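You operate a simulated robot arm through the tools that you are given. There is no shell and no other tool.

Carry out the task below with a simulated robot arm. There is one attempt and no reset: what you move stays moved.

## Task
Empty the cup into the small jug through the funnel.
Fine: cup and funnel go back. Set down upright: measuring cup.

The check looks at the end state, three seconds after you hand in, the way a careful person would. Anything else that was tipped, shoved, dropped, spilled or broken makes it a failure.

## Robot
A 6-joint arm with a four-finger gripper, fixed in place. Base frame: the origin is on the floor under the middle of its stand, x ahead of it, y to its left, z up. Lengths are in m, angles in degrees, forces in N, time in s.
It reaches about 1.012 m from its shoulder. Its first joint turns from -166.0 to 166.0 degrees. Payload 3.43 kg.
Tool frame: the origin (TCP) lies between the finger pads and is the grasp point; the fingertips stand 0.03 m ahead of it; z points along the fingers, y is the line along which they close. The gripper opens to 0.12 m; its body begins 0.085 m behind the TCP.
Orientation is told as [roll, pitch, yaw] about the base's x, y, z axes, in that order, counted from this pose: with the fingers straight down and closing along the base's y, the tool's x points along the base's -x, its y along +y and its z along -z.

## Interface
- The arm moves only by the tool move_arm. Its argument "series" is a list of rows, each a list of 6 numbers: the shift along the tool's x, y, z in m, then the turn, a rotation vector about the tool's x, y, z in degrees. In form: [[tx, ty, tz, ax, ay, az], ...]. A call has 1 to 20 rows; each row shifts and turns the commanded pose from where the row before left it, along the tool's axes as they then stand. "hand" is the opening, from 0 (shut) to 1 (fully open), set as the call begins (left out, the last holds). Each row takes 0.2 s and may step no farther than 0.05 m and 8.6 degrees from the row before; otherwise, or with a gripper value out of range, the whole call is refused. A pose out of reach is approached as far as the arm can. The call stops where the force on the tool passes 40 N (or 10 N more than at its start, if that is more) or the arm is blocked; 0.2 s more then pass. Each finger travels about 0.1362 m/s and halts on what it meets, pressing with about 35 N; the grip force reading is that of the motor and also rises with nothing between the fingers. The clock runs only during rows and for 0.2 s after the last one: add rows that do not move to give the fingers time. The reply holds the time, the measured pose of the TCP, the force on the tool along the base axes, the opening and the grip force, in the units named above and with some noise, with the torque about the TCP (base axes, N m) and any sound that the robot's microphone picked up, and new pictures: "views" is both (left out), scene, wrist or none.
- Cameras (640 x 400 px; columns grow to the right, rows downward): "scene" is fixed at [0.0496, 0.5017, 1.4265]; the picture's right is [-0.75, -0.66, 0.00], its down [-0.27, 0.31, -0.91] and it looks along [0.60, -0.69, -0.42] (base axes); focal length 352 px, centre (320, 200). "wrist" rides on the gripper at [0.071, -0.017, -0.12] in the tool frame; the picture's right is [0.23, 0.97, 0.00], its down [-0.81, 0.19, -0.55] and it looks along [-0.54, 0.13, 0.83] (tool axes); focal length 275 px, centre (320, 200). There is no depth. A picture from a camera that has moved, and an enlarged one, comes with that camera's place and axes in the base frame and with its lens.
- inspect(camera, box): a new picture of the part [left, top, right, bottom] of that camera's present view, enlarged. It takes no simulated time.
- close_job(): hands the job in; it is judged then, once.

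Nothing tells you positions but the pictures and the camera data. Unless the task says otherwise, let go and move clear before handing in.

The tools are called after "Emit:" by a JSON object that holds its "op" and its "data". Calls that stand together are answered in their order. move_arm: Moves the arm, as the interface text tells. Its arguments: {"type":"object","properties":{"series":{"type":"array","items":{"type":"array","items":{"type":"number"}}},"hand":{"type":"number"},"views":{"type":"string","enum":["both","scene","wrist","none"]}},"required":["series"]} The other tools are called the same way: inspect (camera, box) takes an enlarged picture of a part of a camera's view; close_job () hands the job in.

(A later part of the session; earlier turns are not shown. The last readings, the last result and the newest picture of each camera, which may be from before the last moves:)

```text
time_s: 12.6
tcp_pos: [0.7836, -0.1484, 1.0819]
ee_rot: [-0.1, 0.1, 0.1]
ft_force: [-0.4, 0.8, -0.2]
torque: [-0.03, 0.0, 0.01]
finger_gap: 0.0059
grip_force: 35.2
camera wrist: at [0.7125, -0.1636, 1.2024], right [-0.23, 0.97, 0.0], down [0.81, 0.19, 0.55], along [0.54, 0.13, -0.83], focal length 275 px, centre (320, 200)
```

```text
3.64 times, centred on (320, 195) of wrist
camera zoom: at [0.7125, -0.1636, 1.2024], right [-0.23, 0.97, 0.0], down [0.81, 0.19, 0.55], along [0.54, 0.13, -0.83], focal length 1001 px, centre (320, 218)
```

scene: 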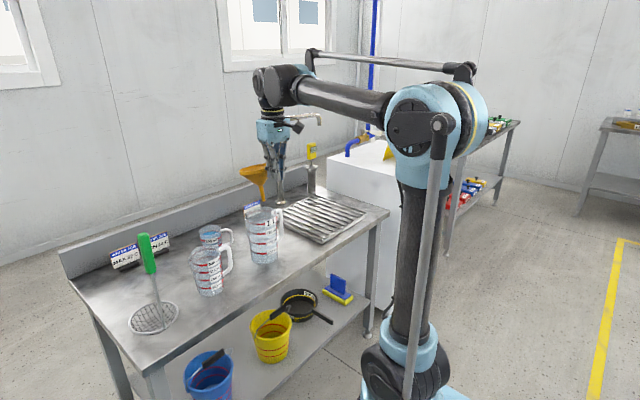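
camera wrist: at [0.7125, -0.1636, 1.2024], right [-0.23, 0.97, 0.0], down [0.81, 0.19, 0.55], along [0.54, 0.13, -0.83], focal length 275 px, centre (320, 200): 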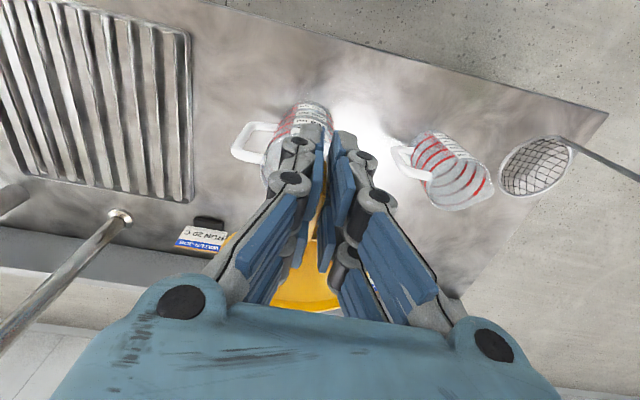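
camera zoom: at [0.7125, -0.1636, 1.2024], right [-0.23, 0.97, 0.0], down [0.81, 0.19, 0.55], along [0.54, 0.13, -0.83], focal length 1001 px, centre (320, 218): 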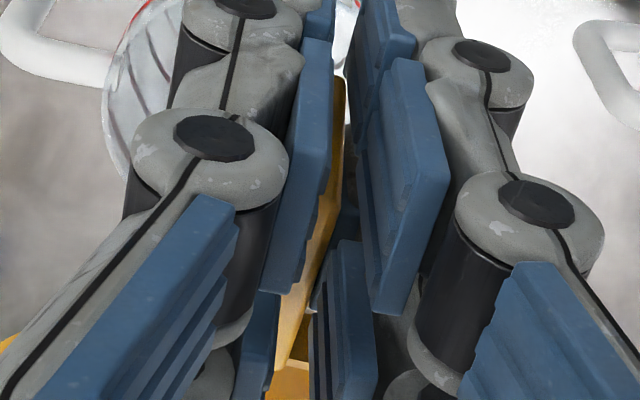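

The funnel hangs about 12° nose-down about the closing axis, and it's stable. I'll pitch the tool −12° to level it, then re-measure.

Emit:
{"op": "move_arm", "data": {"series": [[0, 0, 0, 0, -3, 0], [0, 0, 0, 0, -3, 0], [0, 0, 0, 0, -3, 0], [0, 0, 0, 0, -3, 0], [0, 0, 0, 0, 0, 0]]}}

Emit:
{"op": "inspect", "data": {"camera": "scene", "box": [232, 145, 296, 205]}}

Emit:
{"op": "inspect", "data": {"camera": "scene", "box": [234, 149, 282, 179]}}

```text
time_s: 13.8
tcp_pos: [0.7845, -0.1482, 1.0806]
ee_rot: [-0.1, -12.0, 0.0]
ft_force: [-0.8, -0.6, -0.3]
torque: [0.0, 0.0, 0.02]
finger_gap: 0.0061
grip_force: 34.8
camera wrist: at [0.6891, -0.1639, 1.1847], right [-0.22, 0.97, -0.05], down [0.68, 0.19, 0.71], along [0.7, 0.13, -0.7], focal length 275 px, centre (320, 200)
```

scene: 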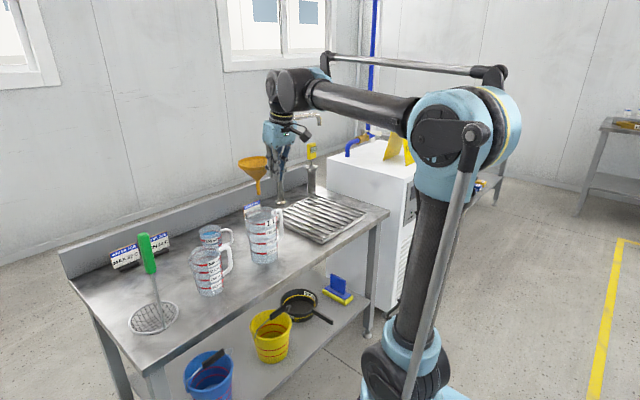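
wrist: 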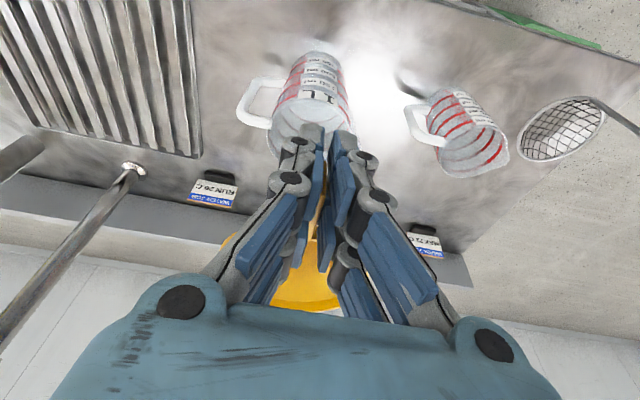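

```text
6.67 times, centred on (264, 175) of scene
camera zoom: at [0.0496, 0.5017, 1.4265], right [-0.75, -0.66, 0.0], down [-0.27, 0.31, -0.91], along [0.6, -0.69, -0.42], focal length 2347 px, centre (693, 367)
```

zoom: 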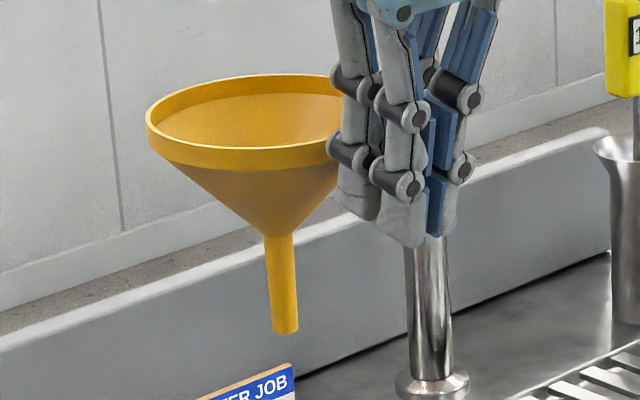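

```text
13.33 times, centred on (258, 164) of scene
camera zoom: at [0.0496, 0.5017, 1.4265], right [-0.75, -0.66, 0.0], down [-0.27, 0.31, -0.91], along [0.6, -0.69, -0.42], focal length 4694 px, centre (1147, 680)
```

zoom: 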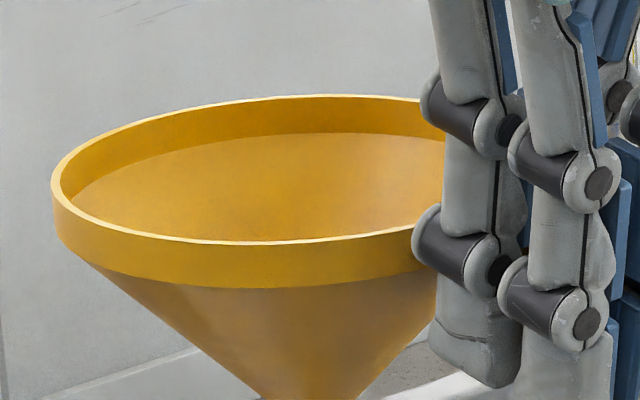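

The funnel is now level; its rim centre is about 9 cm ahead of the TCP and it is ~0.11 m tall. Carrying it sideways to above the small jug, gently.

Emit:
{"op": "move_arm", "data": {"series": [[0.0005, 0.01, 0, 0, 0, 0], [0.001, 0.02, -0.0003, 0, 0, 0], [0.002, 0.03, -0.0005, 0, 0, 0], [0.0023, 0.035, -0.0005, 0, 0, 0], [0.0023, 0.035, -0.0005, 0, 0, 0], [0.0023, 0.035, -0.0005, 0, 0, 0], [0.002, 0.03, -0.0004, 0, 0, 0], [0.001, 0.0147, -0.0003, 0, 0, 0], [0.0008, 0.01, 0, 0, 0, 0], [0, 0, 0, 0, 0, 0]]}}

Emit:
{"op": "inspect", "data": {"camera": "scene", "box": [175, 190, 265, 300]}}

Emit:
{"op": "inspect", "data": {"camera": "wrist", "box": [230, 80, 410, 320]}}

```text
time_s: 16.0
tcp_pos: [0.7696, 0.0701, 1.0815]
ee_rot: [-0.2, -11.9, 0.0]
ft_force: [-0.1, -0.5, -1.0]
torque: [0.0, 0.04, 0.01]
finger_gap: 0.0059
grip_force: 34.6
camera wrist: at [0.6749, 0.0551, 1.1848], right [-0.22, 0.97, -0.05], down [0.68, 0.19, 0.71], along [0.7, 0.13, -0.7], focal length 275 px, centre (320, 200)
```

scene: 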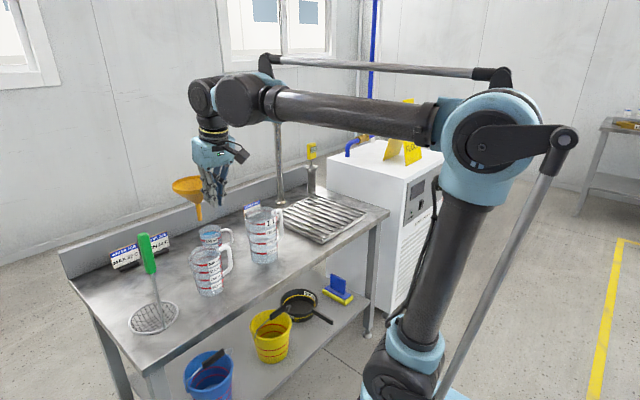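
wrist: 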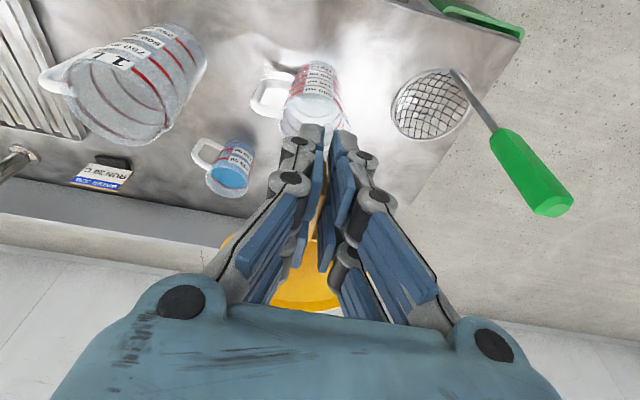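

```text
3.64 times, centred on (220, 245) of scene
camera zoom: at [0.0496, 0.5017, 1.4265], right [-0.75, -0.66, 0.0], down [-0.27, 0.31, -0.91], along [0.6, -0.69, -0.42], focal length 1280 px, centre (684, 36)
```

zoom: 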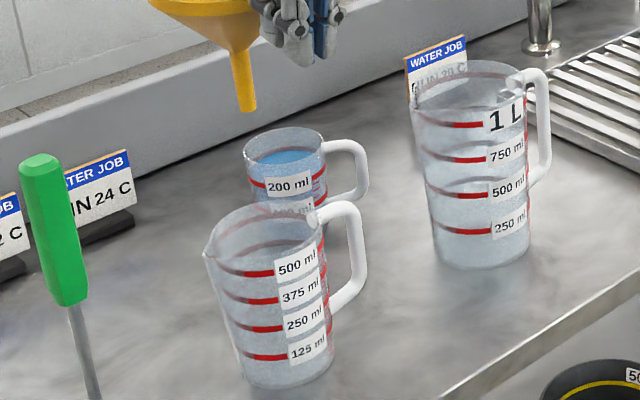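

```text
1.67 times, centred on (320, 200) of wrist
camera zoom: at [0.6749, 0.0551, 1.1848], right [-0.22, 0.97, -0.05], down [0.68, 0.19, 0.71], along [0.7, 0.13, -0.7], focal length 459 px, centre (320, 200)
```

zoom: 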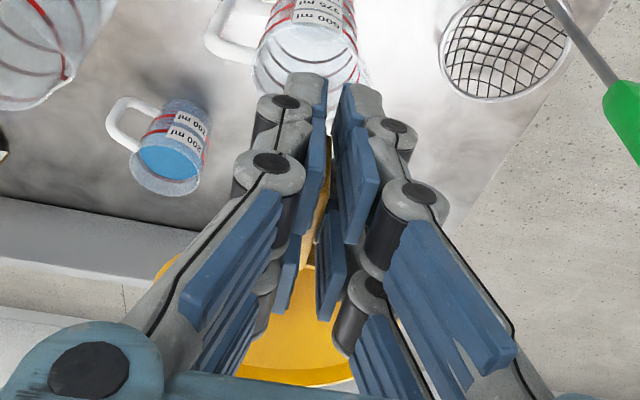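

The stem tip is within ~3 mm of the small jug's axis. Lowering the stem into the jug, stopping ~2–3 cm short of seating.

Emit:
{"op": "move_arm", "data": {"series": [[0.0062, -0.0015, 0.0198, 0, 0, 0], [0.00442, 0, 0.02078, 0, 0, 0], [0.00442, 0, 0.02078, 0, 0, 0], [0.00442, 0, 0.02078, 0, 0, 0], [0.00442, 0, 0.02078, 0, 0, 0], [0.00442, 0, 0.02078, 0, 0, 0], [0.00442, 0, 0.02078, 0, 0, 0], [0.00442, 0, 0.02078, 0, 0, 0], [0, 0, 0, 0, 0, 0]]}}

Emit:
{"op": "inspect", "data": {"camera": "scene", "box": [175, 200, 265, 300]}}

```text
time_s: 18.0
tcp_pos: [0.7669, 0.07, 0.9107]
ee_rot: [0.0, -11.9, 0.0]
ft_force: [-0.2, -0.2, -0.2]
torque: [0.01, 0.04, 0.01]
finger_gap: 0.006
grip_force: 35.0
camera wrist: at [0.6723, 0.0539, 1.0147], right [-0.22, 0.97, -0.05], down [0.68, 0.19, 0.71], along [0.7, 0.13, -0.7], focal length 275 px, centre (320, 200)
```

scene: 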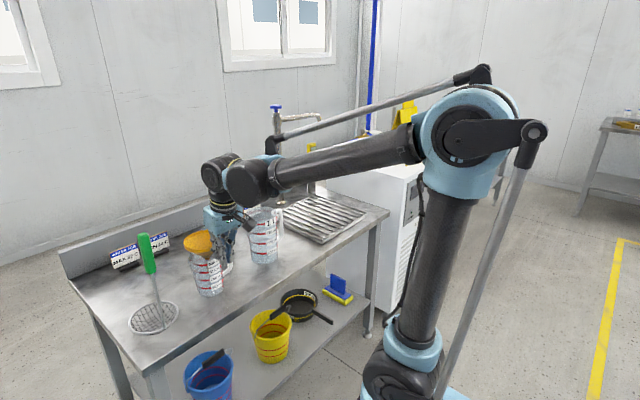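
wrist: 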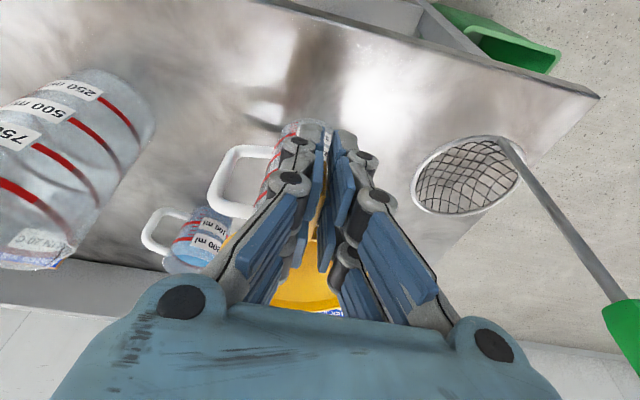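

```text
4.00 times, centred on (220, 250) of scene
camera zoom: at [0.0496, 0.5017, 1.4265], right [-0.75, -0.66, 0.0], down [-0.27, 0.31, -0.91], along [0.6, -0.69, -0.42], focal length 1408 px, centre (720, 0)
```

zoom: 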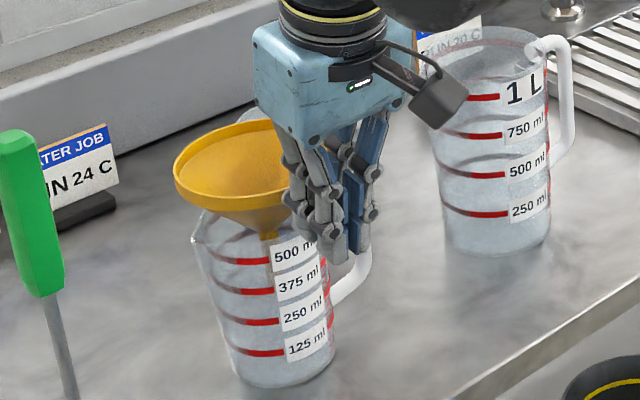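

The stem is inside the jug and the cone is close to the rim. Lowering slowly in small steps while watching the force.

Emit:
{"op": "move_arm", "data": {"series": [[0.00083, 0, 0.00391, 0, 0, 0], [0.00083, 0, 0.00391, 0, 0, 0], [0.00083, 0, 0.00391, 0, 0, 0], [0.00083, 0, 0.00391, 0, 0, 0], [0, 0, 0, 0, 0, 0]], "views": "none"}}

Emit:
{"op": "inspect", "data": {"camera": "scene", "box": [182, 220, 254, 280]}}

```text
time_s: 19.2
tcp_pos: [0.7676, 0.0694, 0.8964]
ee_rot: [-0.1, -11.9, 0.0]
ft_force: [0.0, 0.2, -0.5]
torque: [0.0, 0.06, 0.01]
finger_gap: 0.0058
grip_force: 35.0
```

```text
6.67 times, centred on (218, 250) of scene
camera zoom: at [0.0496, 0.5017, 1.4265], right [-0.75, -0.66, 0.0], down [-0.27, 0.31, -0.91], along [0.6, -0.69, -0.42], focal length 2347 px, centre (1000, -133)
```

zoom: 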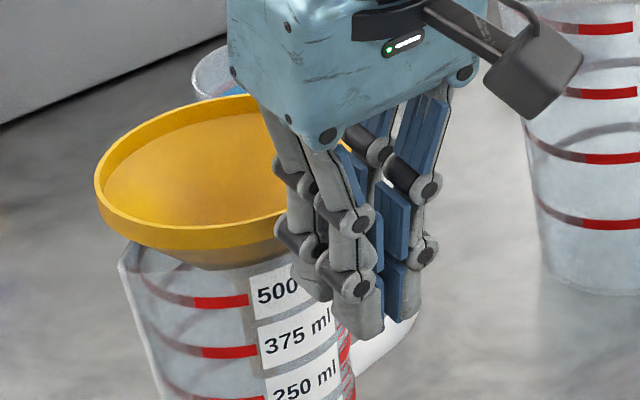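

Still no clear contact. Continuing down in 2 mm steps.

Emit:
{"op": "move_arm", "data": {"series": [[0.00042, 0, 0.00196, 0, 0, 0], [0.00042, 0, 0.00196, 0, 0, 0], [0, 0, 0, 0, 0, 0]], "views": "none"}}

Emit:
{"op": "move_arm", "data": {"series": [[0.00042, 0, 0.00196, 0, 0, 0], [0.00042, 0, 0.00196, 0, 0, 0], [0, 0, 0, 0, 0, 0]], "views": "none"}}

Emit:
{"op": "inspect", "data": {"camera": "scene", "box": [182, 220, 254, 280]}}

```text
time_s: 20.0
tcp_pos: [0.7673, 0.0694, 0.8918]
ee_rot: [0.0, -12.0, -0.1]
ft_force: [-0.8, 0.8, 1.2]
torque: [-0.01, -0.13, 0.03]
finger_gap: 0.0061
grip_force: 34.8
```

```text
time_s: 20.8
tcp_pos: [0.7685, 0.0692, 0.8873]
ee_rot: [0.0, -12.0, 0.0]
ft_force: [0.6, 0.7, 18.0]
torque: [-0.02, -1.29, 0.07]
finger_gap: 0.006
grip_force: 34.8
```

```text
6.67 times, centred on (218, 250) of scene
camera zoom: at [0.0496, 0.5017, 1.4265], right [-0.75, -0.66, 0.0], down [-0.27, 0.31, -0.91], along [0.6, -0.69, -0.42], focal length 2347 px, centre (1000, -133)
```

zoom: 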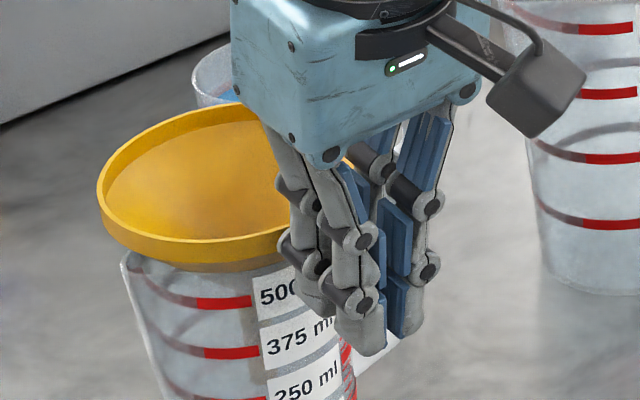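

The funnel seated (18 N up). Backing off about 3 mm to unload, then checking before release.

Emit:
{"op": "move_arm", "data": {"series": [[-0.00042, 0, -0.00196, 0, 0, 0], [-0.00023, 0, -0.0011, 0, 0, 0], [0, 0, 0, 0, 0, 0]]}}

Emit:
{"op": "inspect", "data": {"camera": "scene", "box": [182, 220, 254, 280]}}

Emit:
{"op": "inspect", "data": {"camera": "wrist", "box": [200, 100, 440, 320]}}

```text
time_s: 21.6
tcp_pos: [0.7684, 0.07, 0.8906]
ee_rot: [-0.2, -12.0, 0.1]
ft_force: [0.6, -0.2, 0.2]
torque: [0.0, 0.07, 0.01]
finger_gap: 0.0059
grip_force: 35.3
camera wrist: at [0.6728, 0.0535, 0.9939], right [-0.22, 0.97, -0.05], down [0.68, 0.19, 0.71], along [0.7, 0.13, -0.7], focal length 275 px, centre (320, 200)
```

scene: 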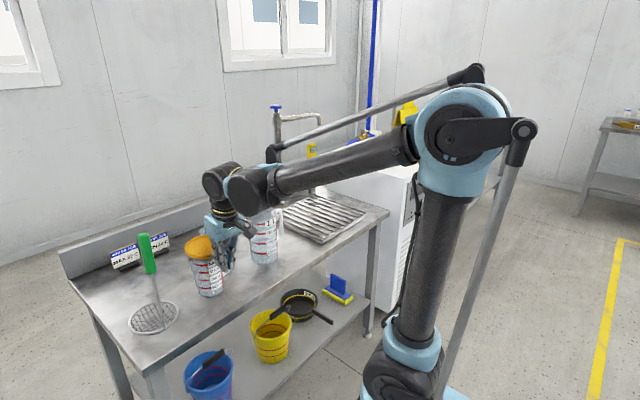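
wrist: 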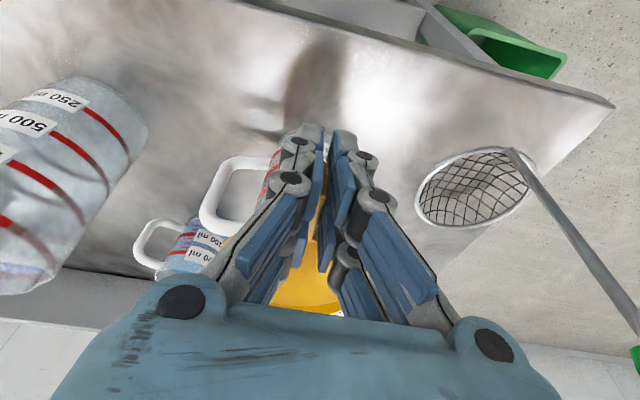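

```text
6.67 times, centred on (218, 250) of scene
camera zoom: at [0.0496, 0.5017, 1.4265], right [-0.75, -0.66, 0.0], down [-0.27, 0.31, -0.91], along [0.6, -0.69, -0.42], focal length 2347 px, centre (1000, -133)
```

zoom: 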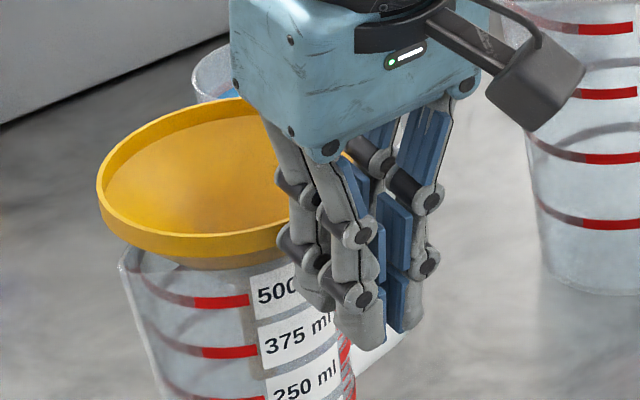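

```text
1.82 times, centred on (320, 210) of wrist
camera zoom: at [0.6728, 0.0535, 0.9939], right [-0.22, 0.97, -0.05], down [0.68, 0.19, 0.71], along [0.7, 0.13, -0.7], focal length 500 px, centre (320, 182)
```

zoom: 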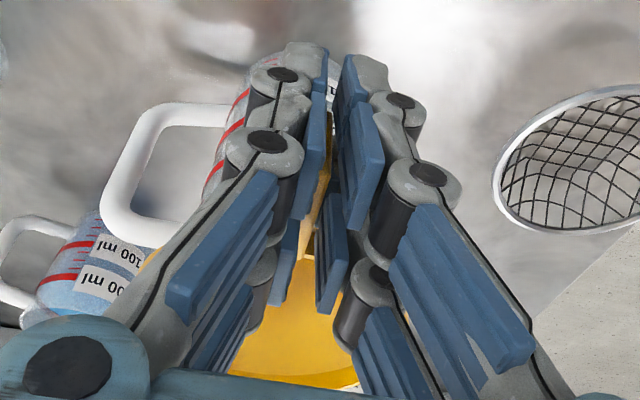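

Unloaded. I'll lower a hair (1.5 mm) so the funnel rests lightly on the jug, then open slowly.

Emit:
{"op": "move_arm", "data": {"series": [[0.00031, 0, 0.00147, 0, 0, 0], [0, 0, 0, 0, 0, 0]], "views": "none"}}

Emit:
{"op": "inspect", "data": {"camera": "scene", "box": [188, 228, 236, 258]}}

```text
time_s: 22.2
tcp_pos: [0.7676, 0.0695, 0.8903]
ee_rot: [-0.1, -11.9, 0.0]
ft_force: [-0.5, 0.3, 1.2]
torque: [-0.01, -0.07, 0.05]
finger_gap: 0.006
grip_force: 34.9
```

```text
13.33 times, centred on (212, 243) of scene
camera zoom: at [0.0496, 0.5017, 1.4265], right [-0.75, -0.66, 0.0], down [-0.27, 0.31, -0.91], along [0.6, -0.69, -0.42], focal length 4694 px, centre (1760, -373)
```

zoom: 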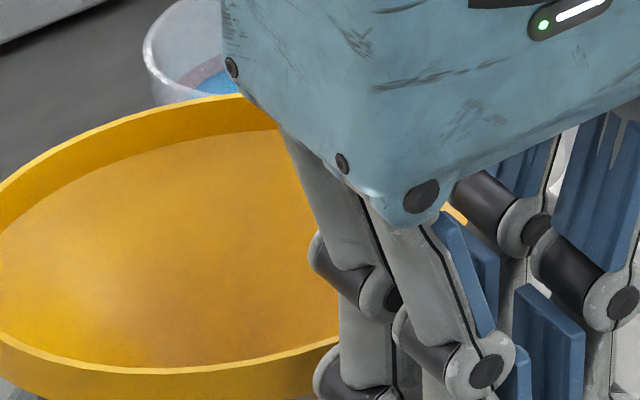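

Light contact now (~1 N). Releasing with a small opening first.

Emit:
{"op": "move_arm", "data": {"series": [[0, 0, 0, 0, 0, 0], [0, 0, 0, 0, 0, 0]], "hand": 0.2}}

Emit:
{"op": "inspect", "data": {"camera": "scene", "box": [182, 220, 254, 300]}}

Emit:
{"op": "inspect", "data": {"camera": "wrist", "box": [200, 100, 440, 320]}}

```text
time_s: 22.8
tcp_pos: [0.7675, 0.0695, 0.8895]
ee_rot: [-0.1, -11.8, 0.0]
ft_force: [-0.2, -0.3, 0.5]
torque: [-0.01, 0.01, 0.01]
finger_gap: 0.024
grip_force: 0.1
camera wrist: at [0.6728, 0.0537, 0.9925], right [-0.22, 0.97, -0.05], down [0.68, 0.19, 0.71], along [0.7, 0.13, -0.7], focal length 275 px, centre (320, 200)
```

scene: 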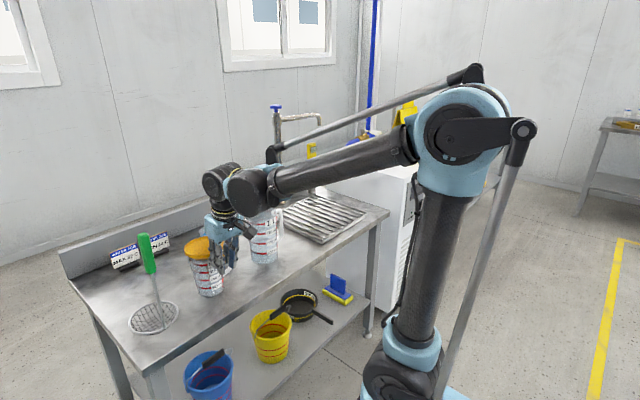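
wrist: 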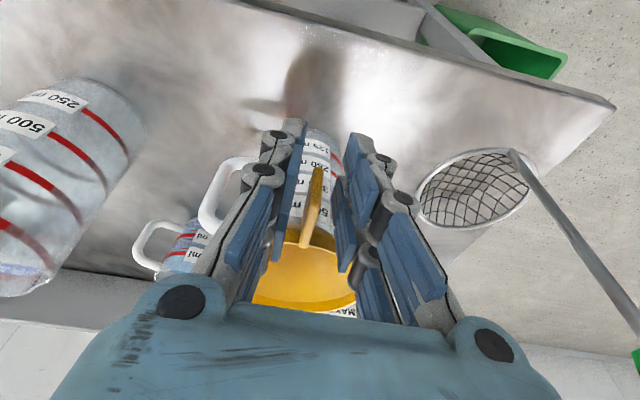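

```text
5.00 times, centred on (218, 260) of scene
camera zoom: at [0.0496, 0.5017, 1.4265], right [-0.75, -0.66, 0.0], down [-0.27, 0.31, -0.91], along [0.6, -0.69, -0.42], focal length 1760 px, centre (830, -100)
```

zoom: 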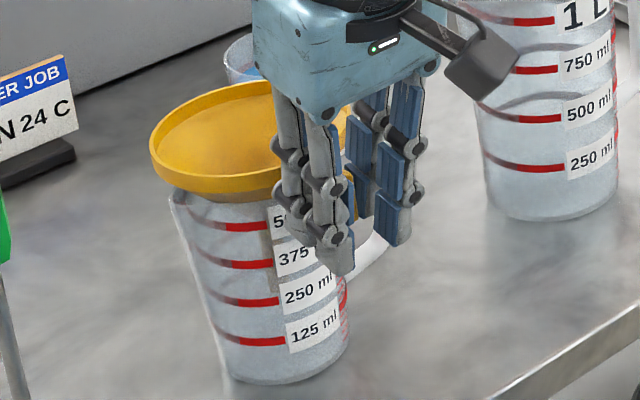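

```text
1.82 times, centred on (320, 210) of wrist
camera zoom: at [0.6728, 0.0537, 0.9925], right [-0.22, 0.97, -0.05], down [0.68, 0.19, 0.71], along [0.7, 0.13, -0.7], focal length 500 px, centre (320, 182)
```

zoom: 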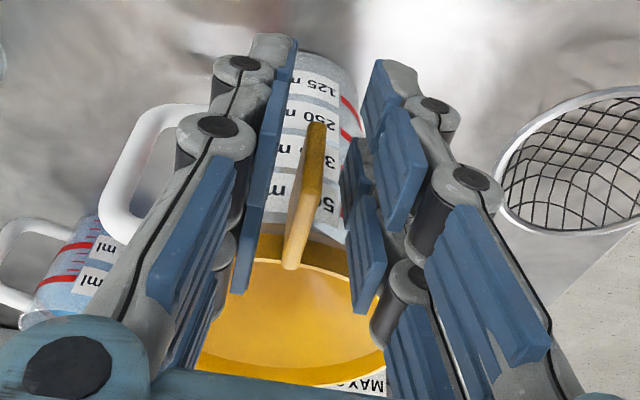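

The funnel is resting in the small jug. Opening wider and retracting along the tool axis, up and away.

Emit:
{"op": "move_arm", "data": {"series": [[0, 0, 0, 0, 0, 0], [0, 0, -0.01, 0, 0, 0], [0, 0, -0.025, 0, 0, 0], [0, 0, -0.035, 0, 0, 0], [0, 0, -0.04, 0, 0, 0], [0, 0, -0.04, 0, 0, 0], [0, 0, -0.03, 0, 0, 0], [0, 0, 0, 0, 0, 0]], "hand": 0.4}}

Emit:
{"op": "inspect", "data": {"camera": "scene", "box": [176, 215, 256, 305]}}

Emit:
{"op": "inspect", "data": {"camera": "wrist", "box": [200, 60, 440, 300]}}

```text
time_s: 24.6
tcp_pos: [0.7302, 0.0695, 1.0652]
ee_rot: [0.0, -11.9, -0.1]
ft_force: [-0.3, 0.3, 0.4]
torque: [-0.01, 0.04, 0.0]
finger_gap: 0.0481
grip_force: 0.0
camera wrist: at [0.6354, 0.0543, 1.1696], right [-0.22, 0.97, -0.05], down [0.68, 0.19, 0.71], along [0.7, 0.13, -0.7], focal length 275 px, centre (320, 200)
```

scene: 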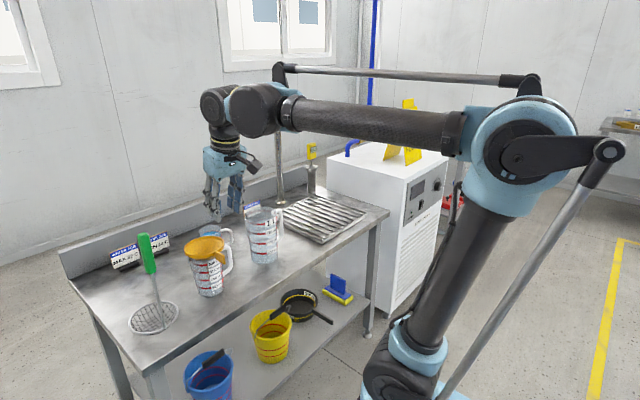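
wrist: 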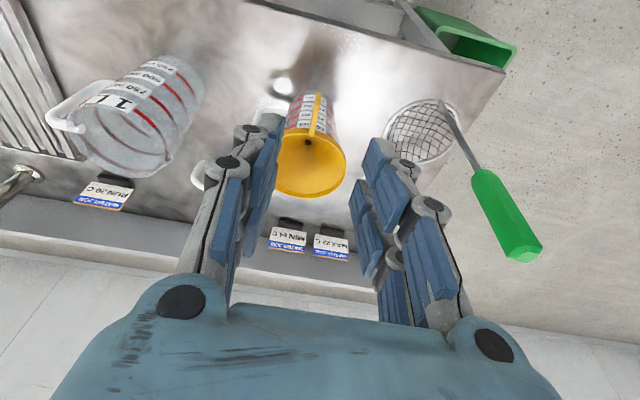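

```text
4.44 times, centred on (216, 260) of scene
camera zoom: at [0.0496, 0.5017, 1.4265], right [-0.75, -0.66, 0.0], down [-0.27, 0.31, -0.91], along [0.6, -0.69, -0.42], focal length 1565 px, centre (782, -67)
```

zoom: 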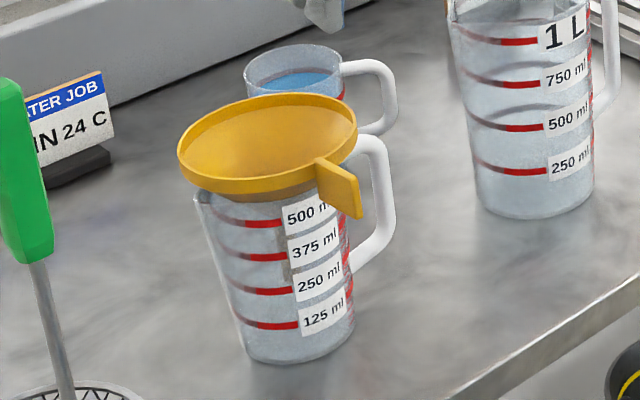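

```text
1.67 times, centred on (320, 180) of wrist
camera zoom: at [0.6354, 0.0543, 1.1696], right [-0.22, 0.97, -0.05], down [0.68, 0.19, 0.71], along [0.7, 0.13, -0.7], focal length 459 px, centre (320, 233)
```

zoom: 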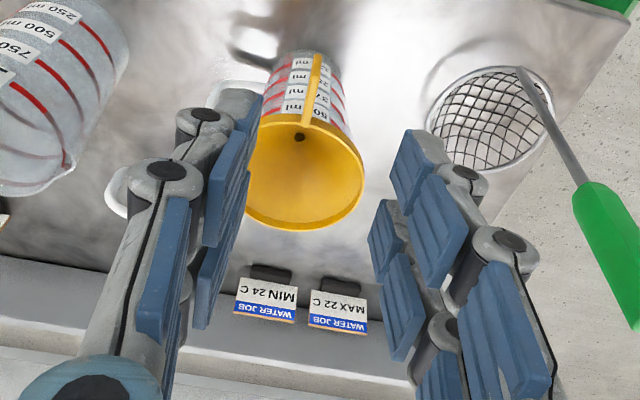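

The funnel sits in the small jug, but looks slightly tilted. Zooming in to measure the tilt.

Emit:
{"op": "inspect", "data": {"camera": "scene", "box": [186, 230, 242, 265]}}

Emit:
{"op": "inspect", "data": {"camera": "wrist", "box": [280, 80, 360, 210]}}

```text
11.43 times, centred on (214, 248) of scene
camera zoom: at [0.0496, 0.5017, 1.4265], right [-0.75, -0.66, 0.0], down [-0.27, 0.31, -0.91], along [0.6, -0.69, -0.42], focal length 4023 px, centre (1531, -343)
```

zoom: 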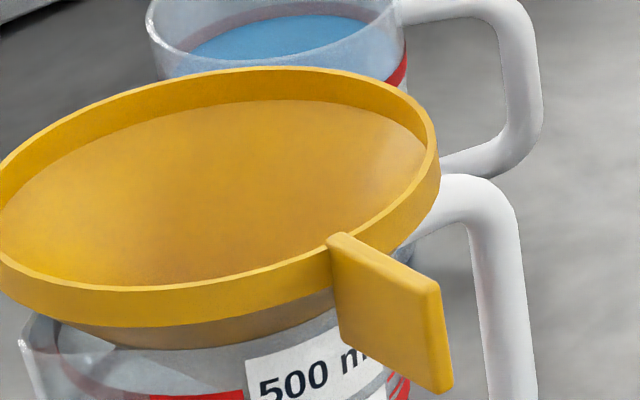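

```text
3.08 times, centred on (320, 145) of wrist
camera zoom: at [0.6354, 0.0543, 1.1696], right [-0.22, 0.97, -0.05], down [0.68, 0.19, 0.71], along [0.7, 0.13, -0.7], focal length 847 px, centre (320, 369)
```

zoom: 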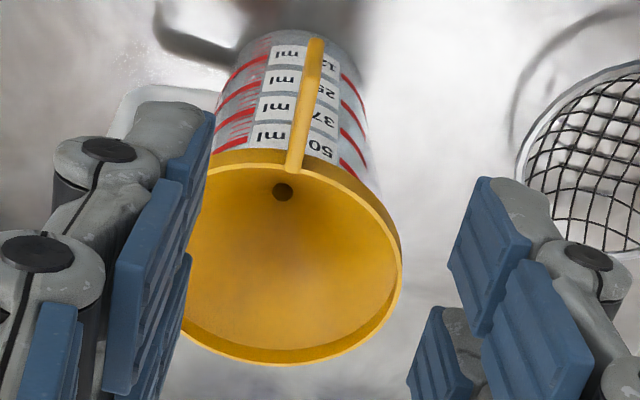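

The funnel is seated and essentially level at about (0.862, 0.070) with its rim at z≈0.887. Next the cup: its handle points ~237° (toward −x/−y), so I'll straddle the handle with the fingers sloping 60° down, yaw 57°. First I reorient in free air with the hand open.

Emit:
{"op": "move_arm", "data": {"series": [[0, 0, 0, 0, -6, 0], [0, 0, 0, 0, -6, 0], [0, 0, 0, 0, -6.1, 0], [0, 0, 0, -3.5625, 0, -6.17], [0, 0, 0, -3.5625, 0, -6.17], [0, 0, 0, -3.5625, 0, -6.17], [0, 0, 0, -3.5625, 0, -6.17], [0, 0, 0, -3.5625, 0, -6.17], [0, 0, 0, -3.5625, 0, -6.17], [0, 0, 0, -3.5625, 0, -6.17], [0, 0, 0, -3.5625, 0, -6.17], [0, 0, 0, 0, 0, 0]], "hand": 1}}

```text
time_s: 27.2
tcp_pos: [0.731, 0.0696, 1.0659]
ee_rot: [-0.1, -30.0, 57.2]
ft_force: [-0.1, 0.2, 0.4]
torque: [0.02, -0.03, 0.0]
finger_gap: 0.1201
grip_force: 0.0
camera wrist: at [0.6782, -0.041, 1.1345], right [-0.92, 0.36, -0.12], down [0.07, 0.46, 0.88], along [0.37, 0.81, -0.45], focal length 275 px, centre (320, 200)
```

scene: 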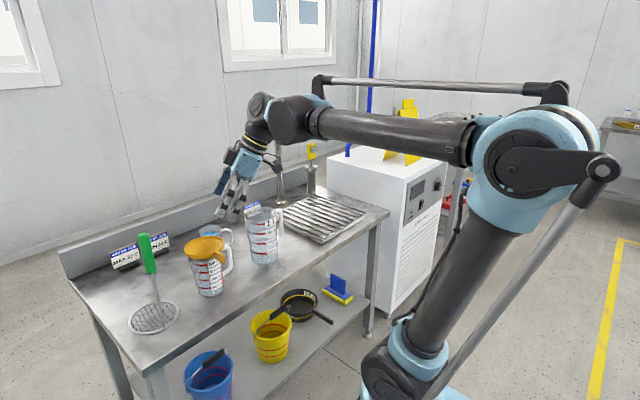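
wrist: 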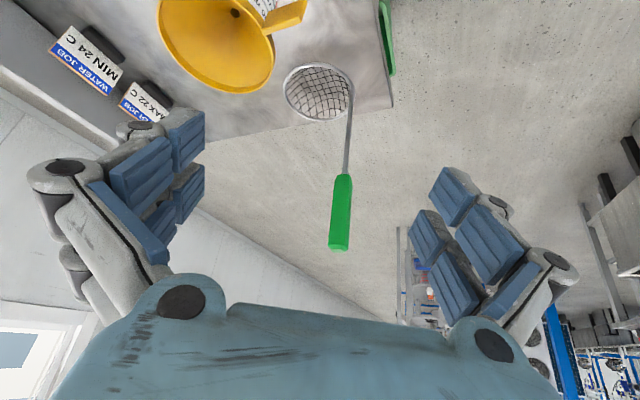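

Orientation reached. Moving across, still high, to above the cup.

Emit:
{"op": "move_arm", "data": {"series": [[-0.007, -0.0399, 0.00405, 0, 0, 0], [-0.007, -0.0399, 0.00405, 0, 0, 0], [-0.007, -0.0399, 0.00405, 0, 0, 0], [-0.007, -0.0399, 0.00405, 0, 0, 0], [-0.007, -0.0399, 0.00405, 0, 0, 0], [-0.007, -0.0399, 0.00405, 0, 0, 0], [-0.007, -0.0399, 0.00405, 0, 0, 0], [-0.007, -0.0399, 0.00405, 0, 0, 0], [0, 0, 0, 0, 0, 0]]}}

```text
time_s: 29.2
tcp_pos: [1.0328, -0.0495, 1.0649]
ee_rot: [0.0, -30.0, 57.0]
ft_force: [-0.5, 0.4, 0.4]
torque: [-0.04, 0.03, 0.02]
finger_gap: 0.12
grip_force: 0.1
camera wrist: at [0.9812, -0.1606, 1.1345], right [-0.92, 0.36, -0.12], down [0.07, 0.46, 0.88], along [0.38, 0.81, -0.45], focal length 275 px, centre (320, 200)
```

scene: 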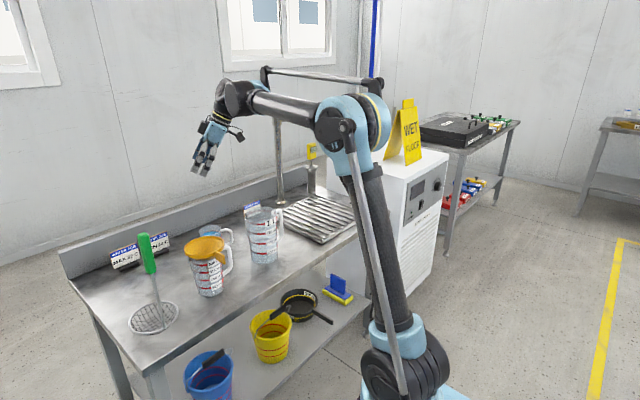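
wrist: 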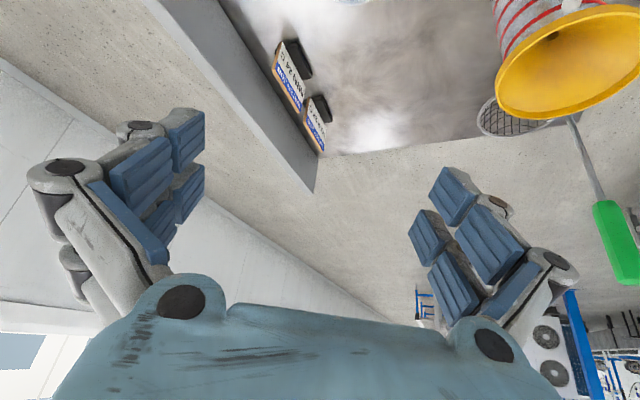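

The cup is directly beneath but out of the wrist camera's view; I'll verify with the scene camera. Descending part way.

Emit:
{"op": "move_arm", "data": {"series": [[0.01375, 0, 0.02382, 0, 0, 0], [0.01375, 0, 0.02382, 0, 0, 0], [0.01375, 0, 0.02382, 0, 0, 0], [0.01375, 0, 0.02382, 0, 0, 0], [0.01375, 0, 0.02382, 0, 0, 0], [0.01375, 0, 0.02382, 0, 0, 0], [0, 0, 0, 0, 0, 0]]}}

Emit:
{"op": "inspect", "data": {"camera": "scene", "box": [170, 150, 290, 260]}}

```text
time_s: 30.8
tcp_pos: [1.0333, -0.0504, 0.8988]
ee_rot: [-0.1, -30.0, 57.0]
ft_force: [-0.3, 0.0, -0.2]
torque: [0.04, -0.01, 0.03]
finger_gap: 0.1199
grip_force: 0.1
camera wrist: at [0.9807, -0.1612, 0.9688], right [-0.92, 0.36, -0.12], down [0.07, 0.46, 0.88], along [0.38, 0.81, -0.45], focal length 275 px, centre (320, 200)
```

scene: 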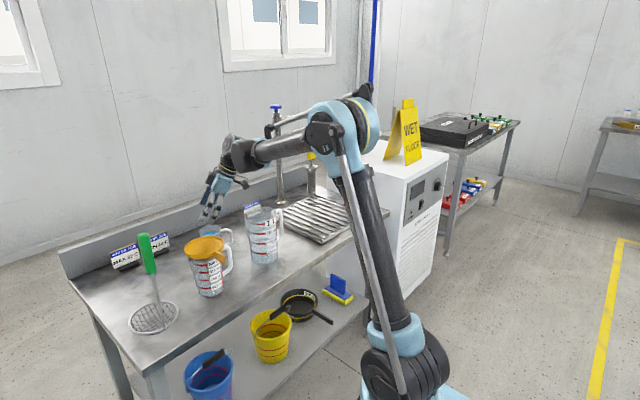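
wrist: 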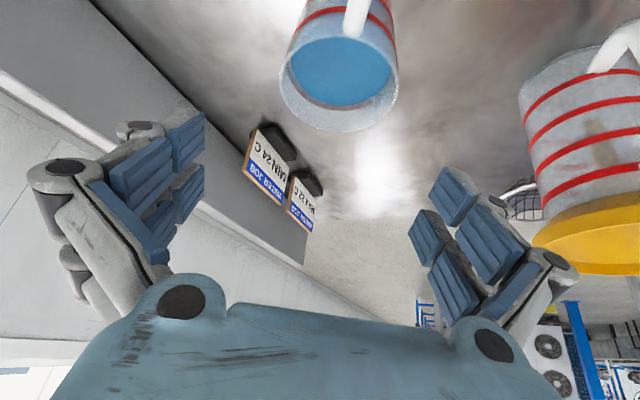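

```text
3.64 times, centred on (230, 205) of scene
camera zoom: at [0.0496, 0.5017, 1.4265], right [-0.75, -0.66, 0.0], down [-0.27, 0.31, -0.91], along [0.6, -0.69, -0.42], focal length 1280 px, centre (647, 182)
```

zoom: 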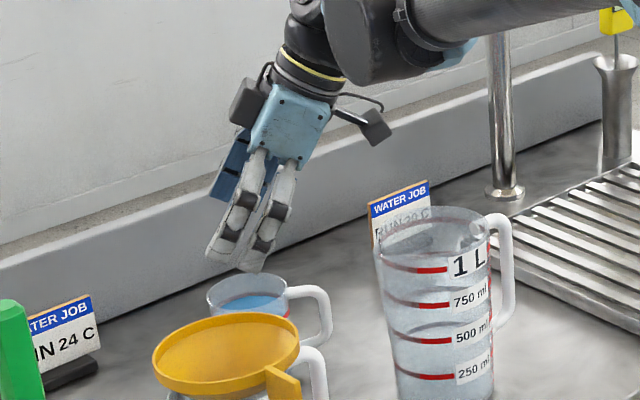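

The wrist view now shows the cup centred between the fingers with its handle pointing back at the palm, as planned. Continuing the descent around the cup in stages.

Emit:
{"op": "move_arm", "data": {"series": [[0.00985, 0.0005, 0.01706, 0, 0, 0], [0.00985, 0.0005, 0.01706, 0, 0, 0], [0.00985, 0.0005, 0.01706, 0, 0, 0], [0.00985, 0.0005, 0.01706, 0, 0, 0], [0, 0, 0, 0, 0, 0]]}}

Emit:
{"op": "inspect", "data": {"camera": "scene", "box": [180, 170, 280, 270]}}

Emit:
{"op": "inspect", "data": {"camera": "wrist", "box": [180, 0, 480, 200]}}

```text
time_s: 32.0
tcp_pos: [1.0311, -0.049, 0.821]
ee_rot: [-0.2, -29.9, 57.0]
ft_force: [0.0, -0.5, -0.2]
torque: [0.01, 0.02, -0.04]
finger_gap: 0.1198
grip_force: 0.0
camera wrist: at [0.9789, -0.1601, 0.8905], right [-0.92, 0.36, -0.12], down [0.07, 0.46, 0.88], along [0.38, 0.81, -0.45], focal length 275 px, centre (320, 200)
```

scene: 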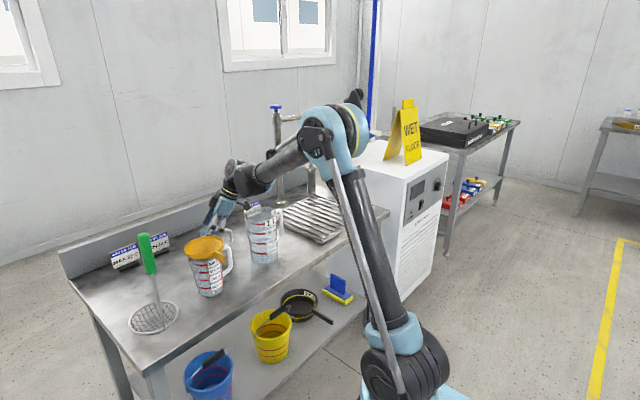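
wrist: 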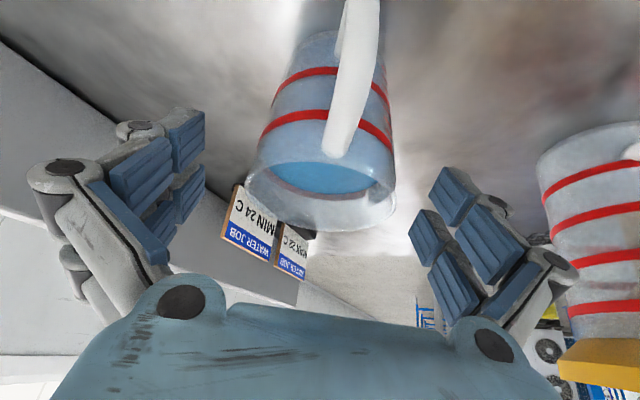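

```text
4.00 times, centred on (230, 220) of scene
camera zoom: at [0.0496, 0.5017, 1.4265], right [-0.75, -0.66, 0.0], down [-0.27, 0.31, -0.91], along [0.6, -0.69, -0.42], focal length 1408 px, centre (680, 120)
```

zoom: 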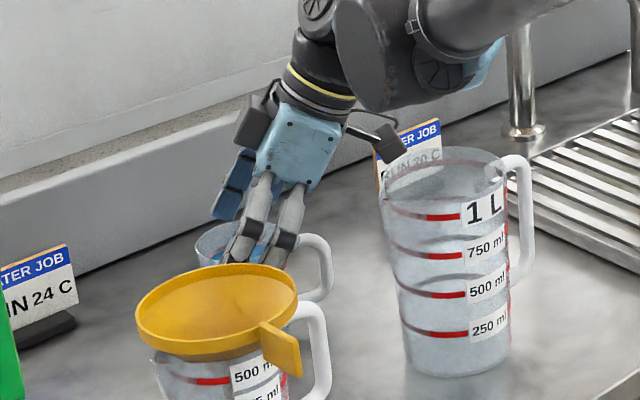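

```text
2.00 times, centred on (330, 100) of wrist
camera zoom: at [0.9789, -0.1601, 0.8905], right [-0.92, 0.36, -0.12], down [0.07, 0.46, 0.88], along [0.38, 0.81, -0.45], focal length 551 px, centre (300, 400)
```

zoom: 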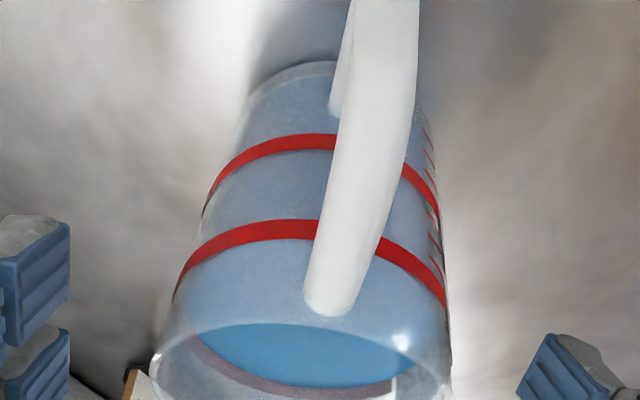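

Well centred with clearance all round. Last 4 cm of descent.

Emit:
{"op": "move_arm", "data": {"series": [[0.0065, 0, 0.01126, 0, 0, 0], [0.0065, 0, 0.01126, 0, 0, 0], [0.0065, 0, 0.01126, 0, 0, 0], [0, 0, 0, 0, 0, 0]]}}

Emit:
{"op": "inspect", "data": {"camera": "scene", "box": [180, 170, 280, 270]}}

Emit:
{"op": "inspect", "data": {"camera": "wrist", "box": [100, 50, 540, 325]}}

```text
time_s: 33.0
tcp_pos: [1.0313, -0.0496, 0.7828]
ee_rot: [-0.1, -30.0, 57.0]
ft_force: [-0.2, 0.5, -0.3]
torque: [0.01, -0.01, 0.02]
finger_gap: 0.12
grip_force: 0.1
camera wrist: at [0.9791, -0.16, 0.8513], right [-0.92, 0.36, -0.12], down [0.07, 0.46, 0.88], along [0.38, 0.81, -0.45], focal length 275 px, centre (320, 200)
```

scene: 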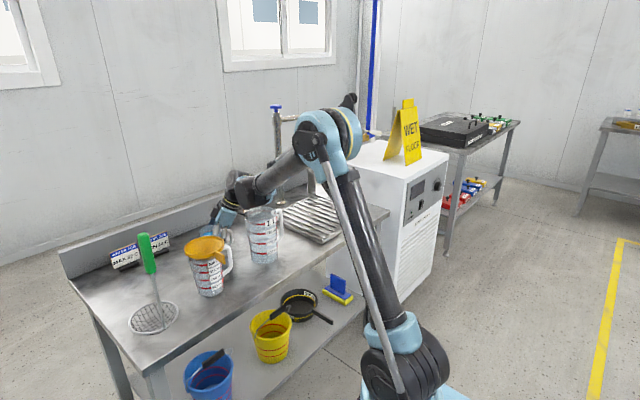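
wrist: 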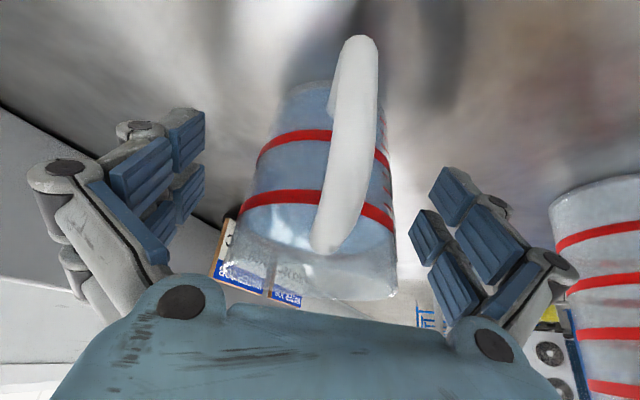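

```text
4.00 times, centred on (230, 220) of scene
camera zoom: at [0.0496, 0.5017, 1.4265], right [-0.75, -0.66, 0.0], down [-0.27, 0.31, -0.91], along [0.6, -0.69, -0.42], focal length 1408 px, centre (680, 120)
```

zoom: 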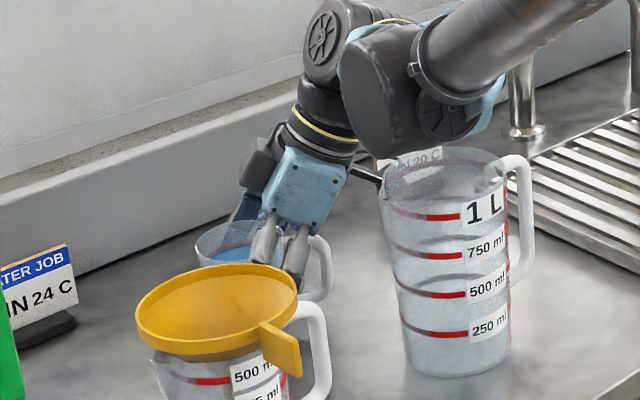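

```text
1.45 times, centred on (320, 188) of wrist
camera zoom: at [0.9791, -0.16, 0.8513], right [-0.92, 0.36, -0.12], down [0.07, 0.46, 0.88], along [0.38, 0.81, -0.45], focal length 400 px, centre (320, 218)
```

zoom: 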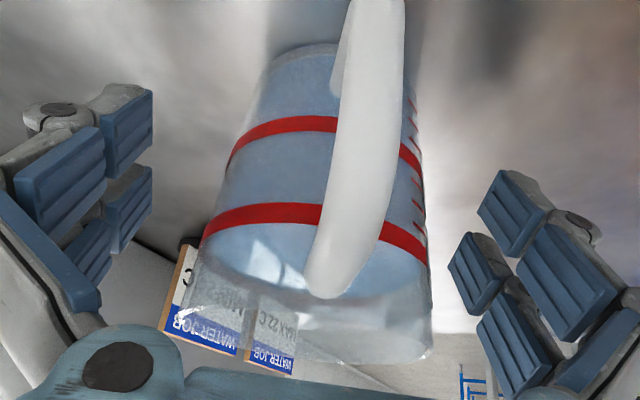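

No contact and the cup is centred. Closing most of the way first (just wider than the cup) to check symmetry.

Emit:
{"op": "move_arm", "data": {"series": [[0, 0, 0, 0, 0, 0], [0, 0, 0, 0, 0, 0]], "hand": 0.7}}

Emit:
{"op": "inspect", "data": {"camera": "wrist", "box": [140, 30, 500, 255]}}

```text
time_s: 33.6
tcp_pos: [1.0297, -0.0499, 0.7828]
ee_rot: [-0.2, -30.0, 57.0]
ft_force: [0.9, -0.5, -1.2]
torque: [0.02, 0.0, 0.05]
finger_gap: 0.084
grip_force: 0.1
camera wrist: at [0.979, -0.16, 0.8515], right [-0.92, 0.36, -0.12], down [0.07, 0.46, 0.88], along [0.38, 0.81, -0.45], focal length 275 px, centre (320, 200)
```

scene: 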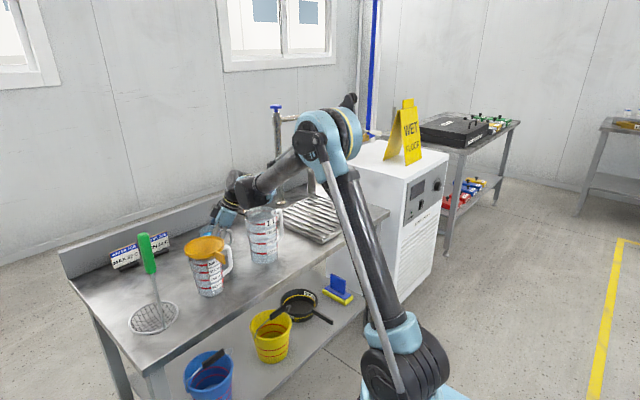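
wrist: 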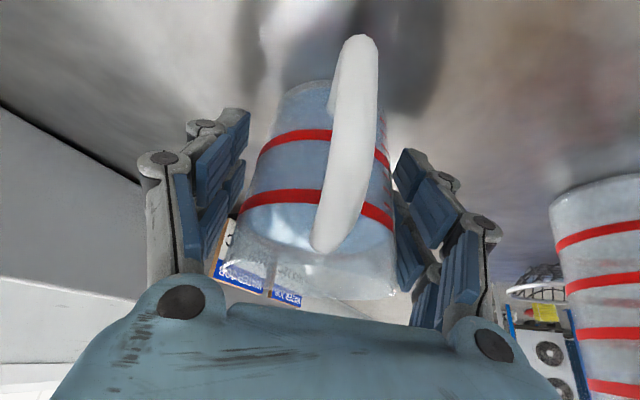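

```text
1.78 times, centred on (320, 142) of wrist
camera zoom: at [0.979, -0.16, 0.8515], right [-0.92, 0.36, -0.12], down [0.07, 0.46, 0.88], along [0.38, 0.81, -0.45], focal length 489 px, centre (320, 302)
```

zoom: 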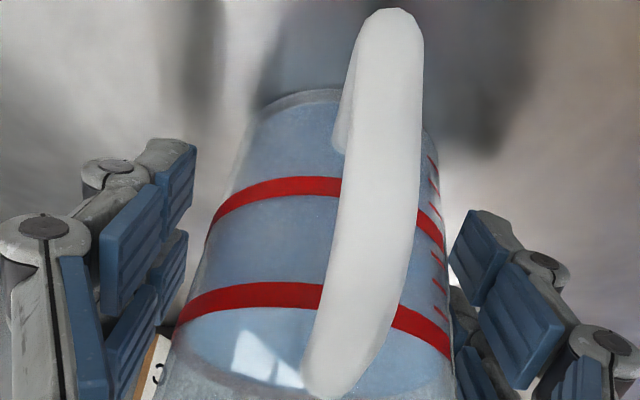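

Nearly symmetric; shifting 1.5 mm toward the closer side, then closing.

Emit:
{"op": "move_arm", "data": {"series": [[0, 0.0015, 0, 0, 0, 0], [0, 0, 0, 0, 0, 0]], "hand": 0.66, "views": "none"}}

Emit:
{"op": "move_arm", "data": {"series": [[0, 0, 0, 0, 0, 0], [0, 0, 0, 0, 0, 0], [0, 0, 0, 0, 0, 0]], "hand": 0.4}}

Emit:
{"op": "inspect", "data": {"camera": "wrist", "box": [140, 30, 500, 255]}}

```text
time_s: 34.2
tcp_pos: [1.0299, -0.0483, 0.7828]
ee_rot: [-0.1, -30.1, 57.0]
ft_force: [0.1, -0.8, 0.1]
torque: [-0.02, -0.03, -0.01]
finger_gap: 0.0792
grip_force: 0.1
```

```text
time_s: 35.0
tcp_pos: [1.0307, -0.0484, 0.782]
ee_rot: [-0.1, -30.1, 57.0]
ft_force: [0.1, -0.3, -0.6]
torque: [0.05, 0.02, -0.01]
finger_gap: 0.0697
grip_force: 34.3
camera wrist: at [0.9777, -0.1591, 0.8516], right [-0.92, 0.36, -0.12], down [0.07, 0.46, 0.88], along [0.38, 0.81, -0.45], focal length 275 px, centre (320, 200)
```

scene: 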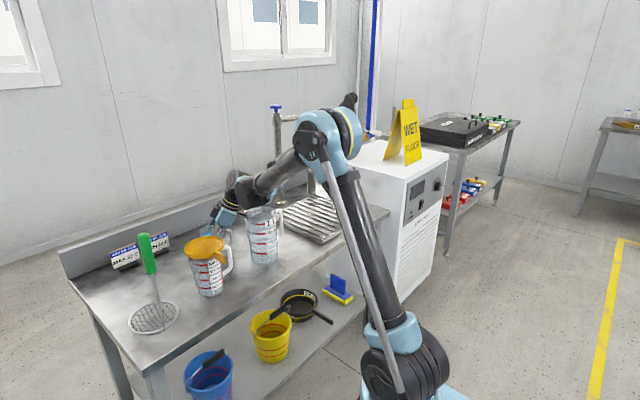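
wrist: 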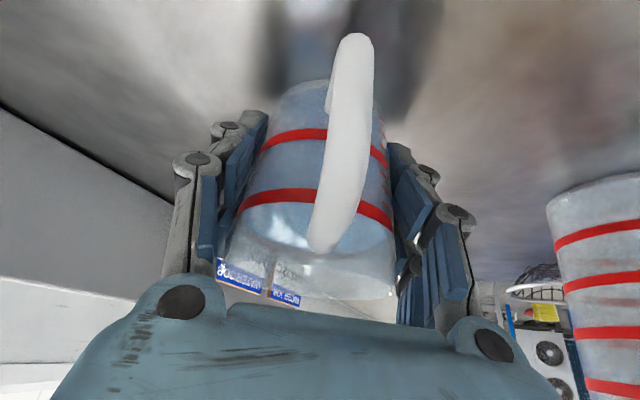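

```text
1.78 times, centred on (320, 142) of wrist
camera zoom: at [0.9777, -0.1591, 0.8516], right [-0.92, 0.36, -0.12], down [0.07, 0.46, 0.88], along [0.38, 0.81, -0.45], focal length 489 px, centre (320, 302)
```

zoom: 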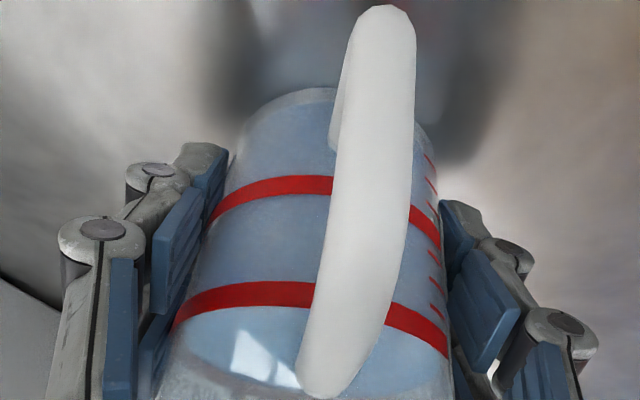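

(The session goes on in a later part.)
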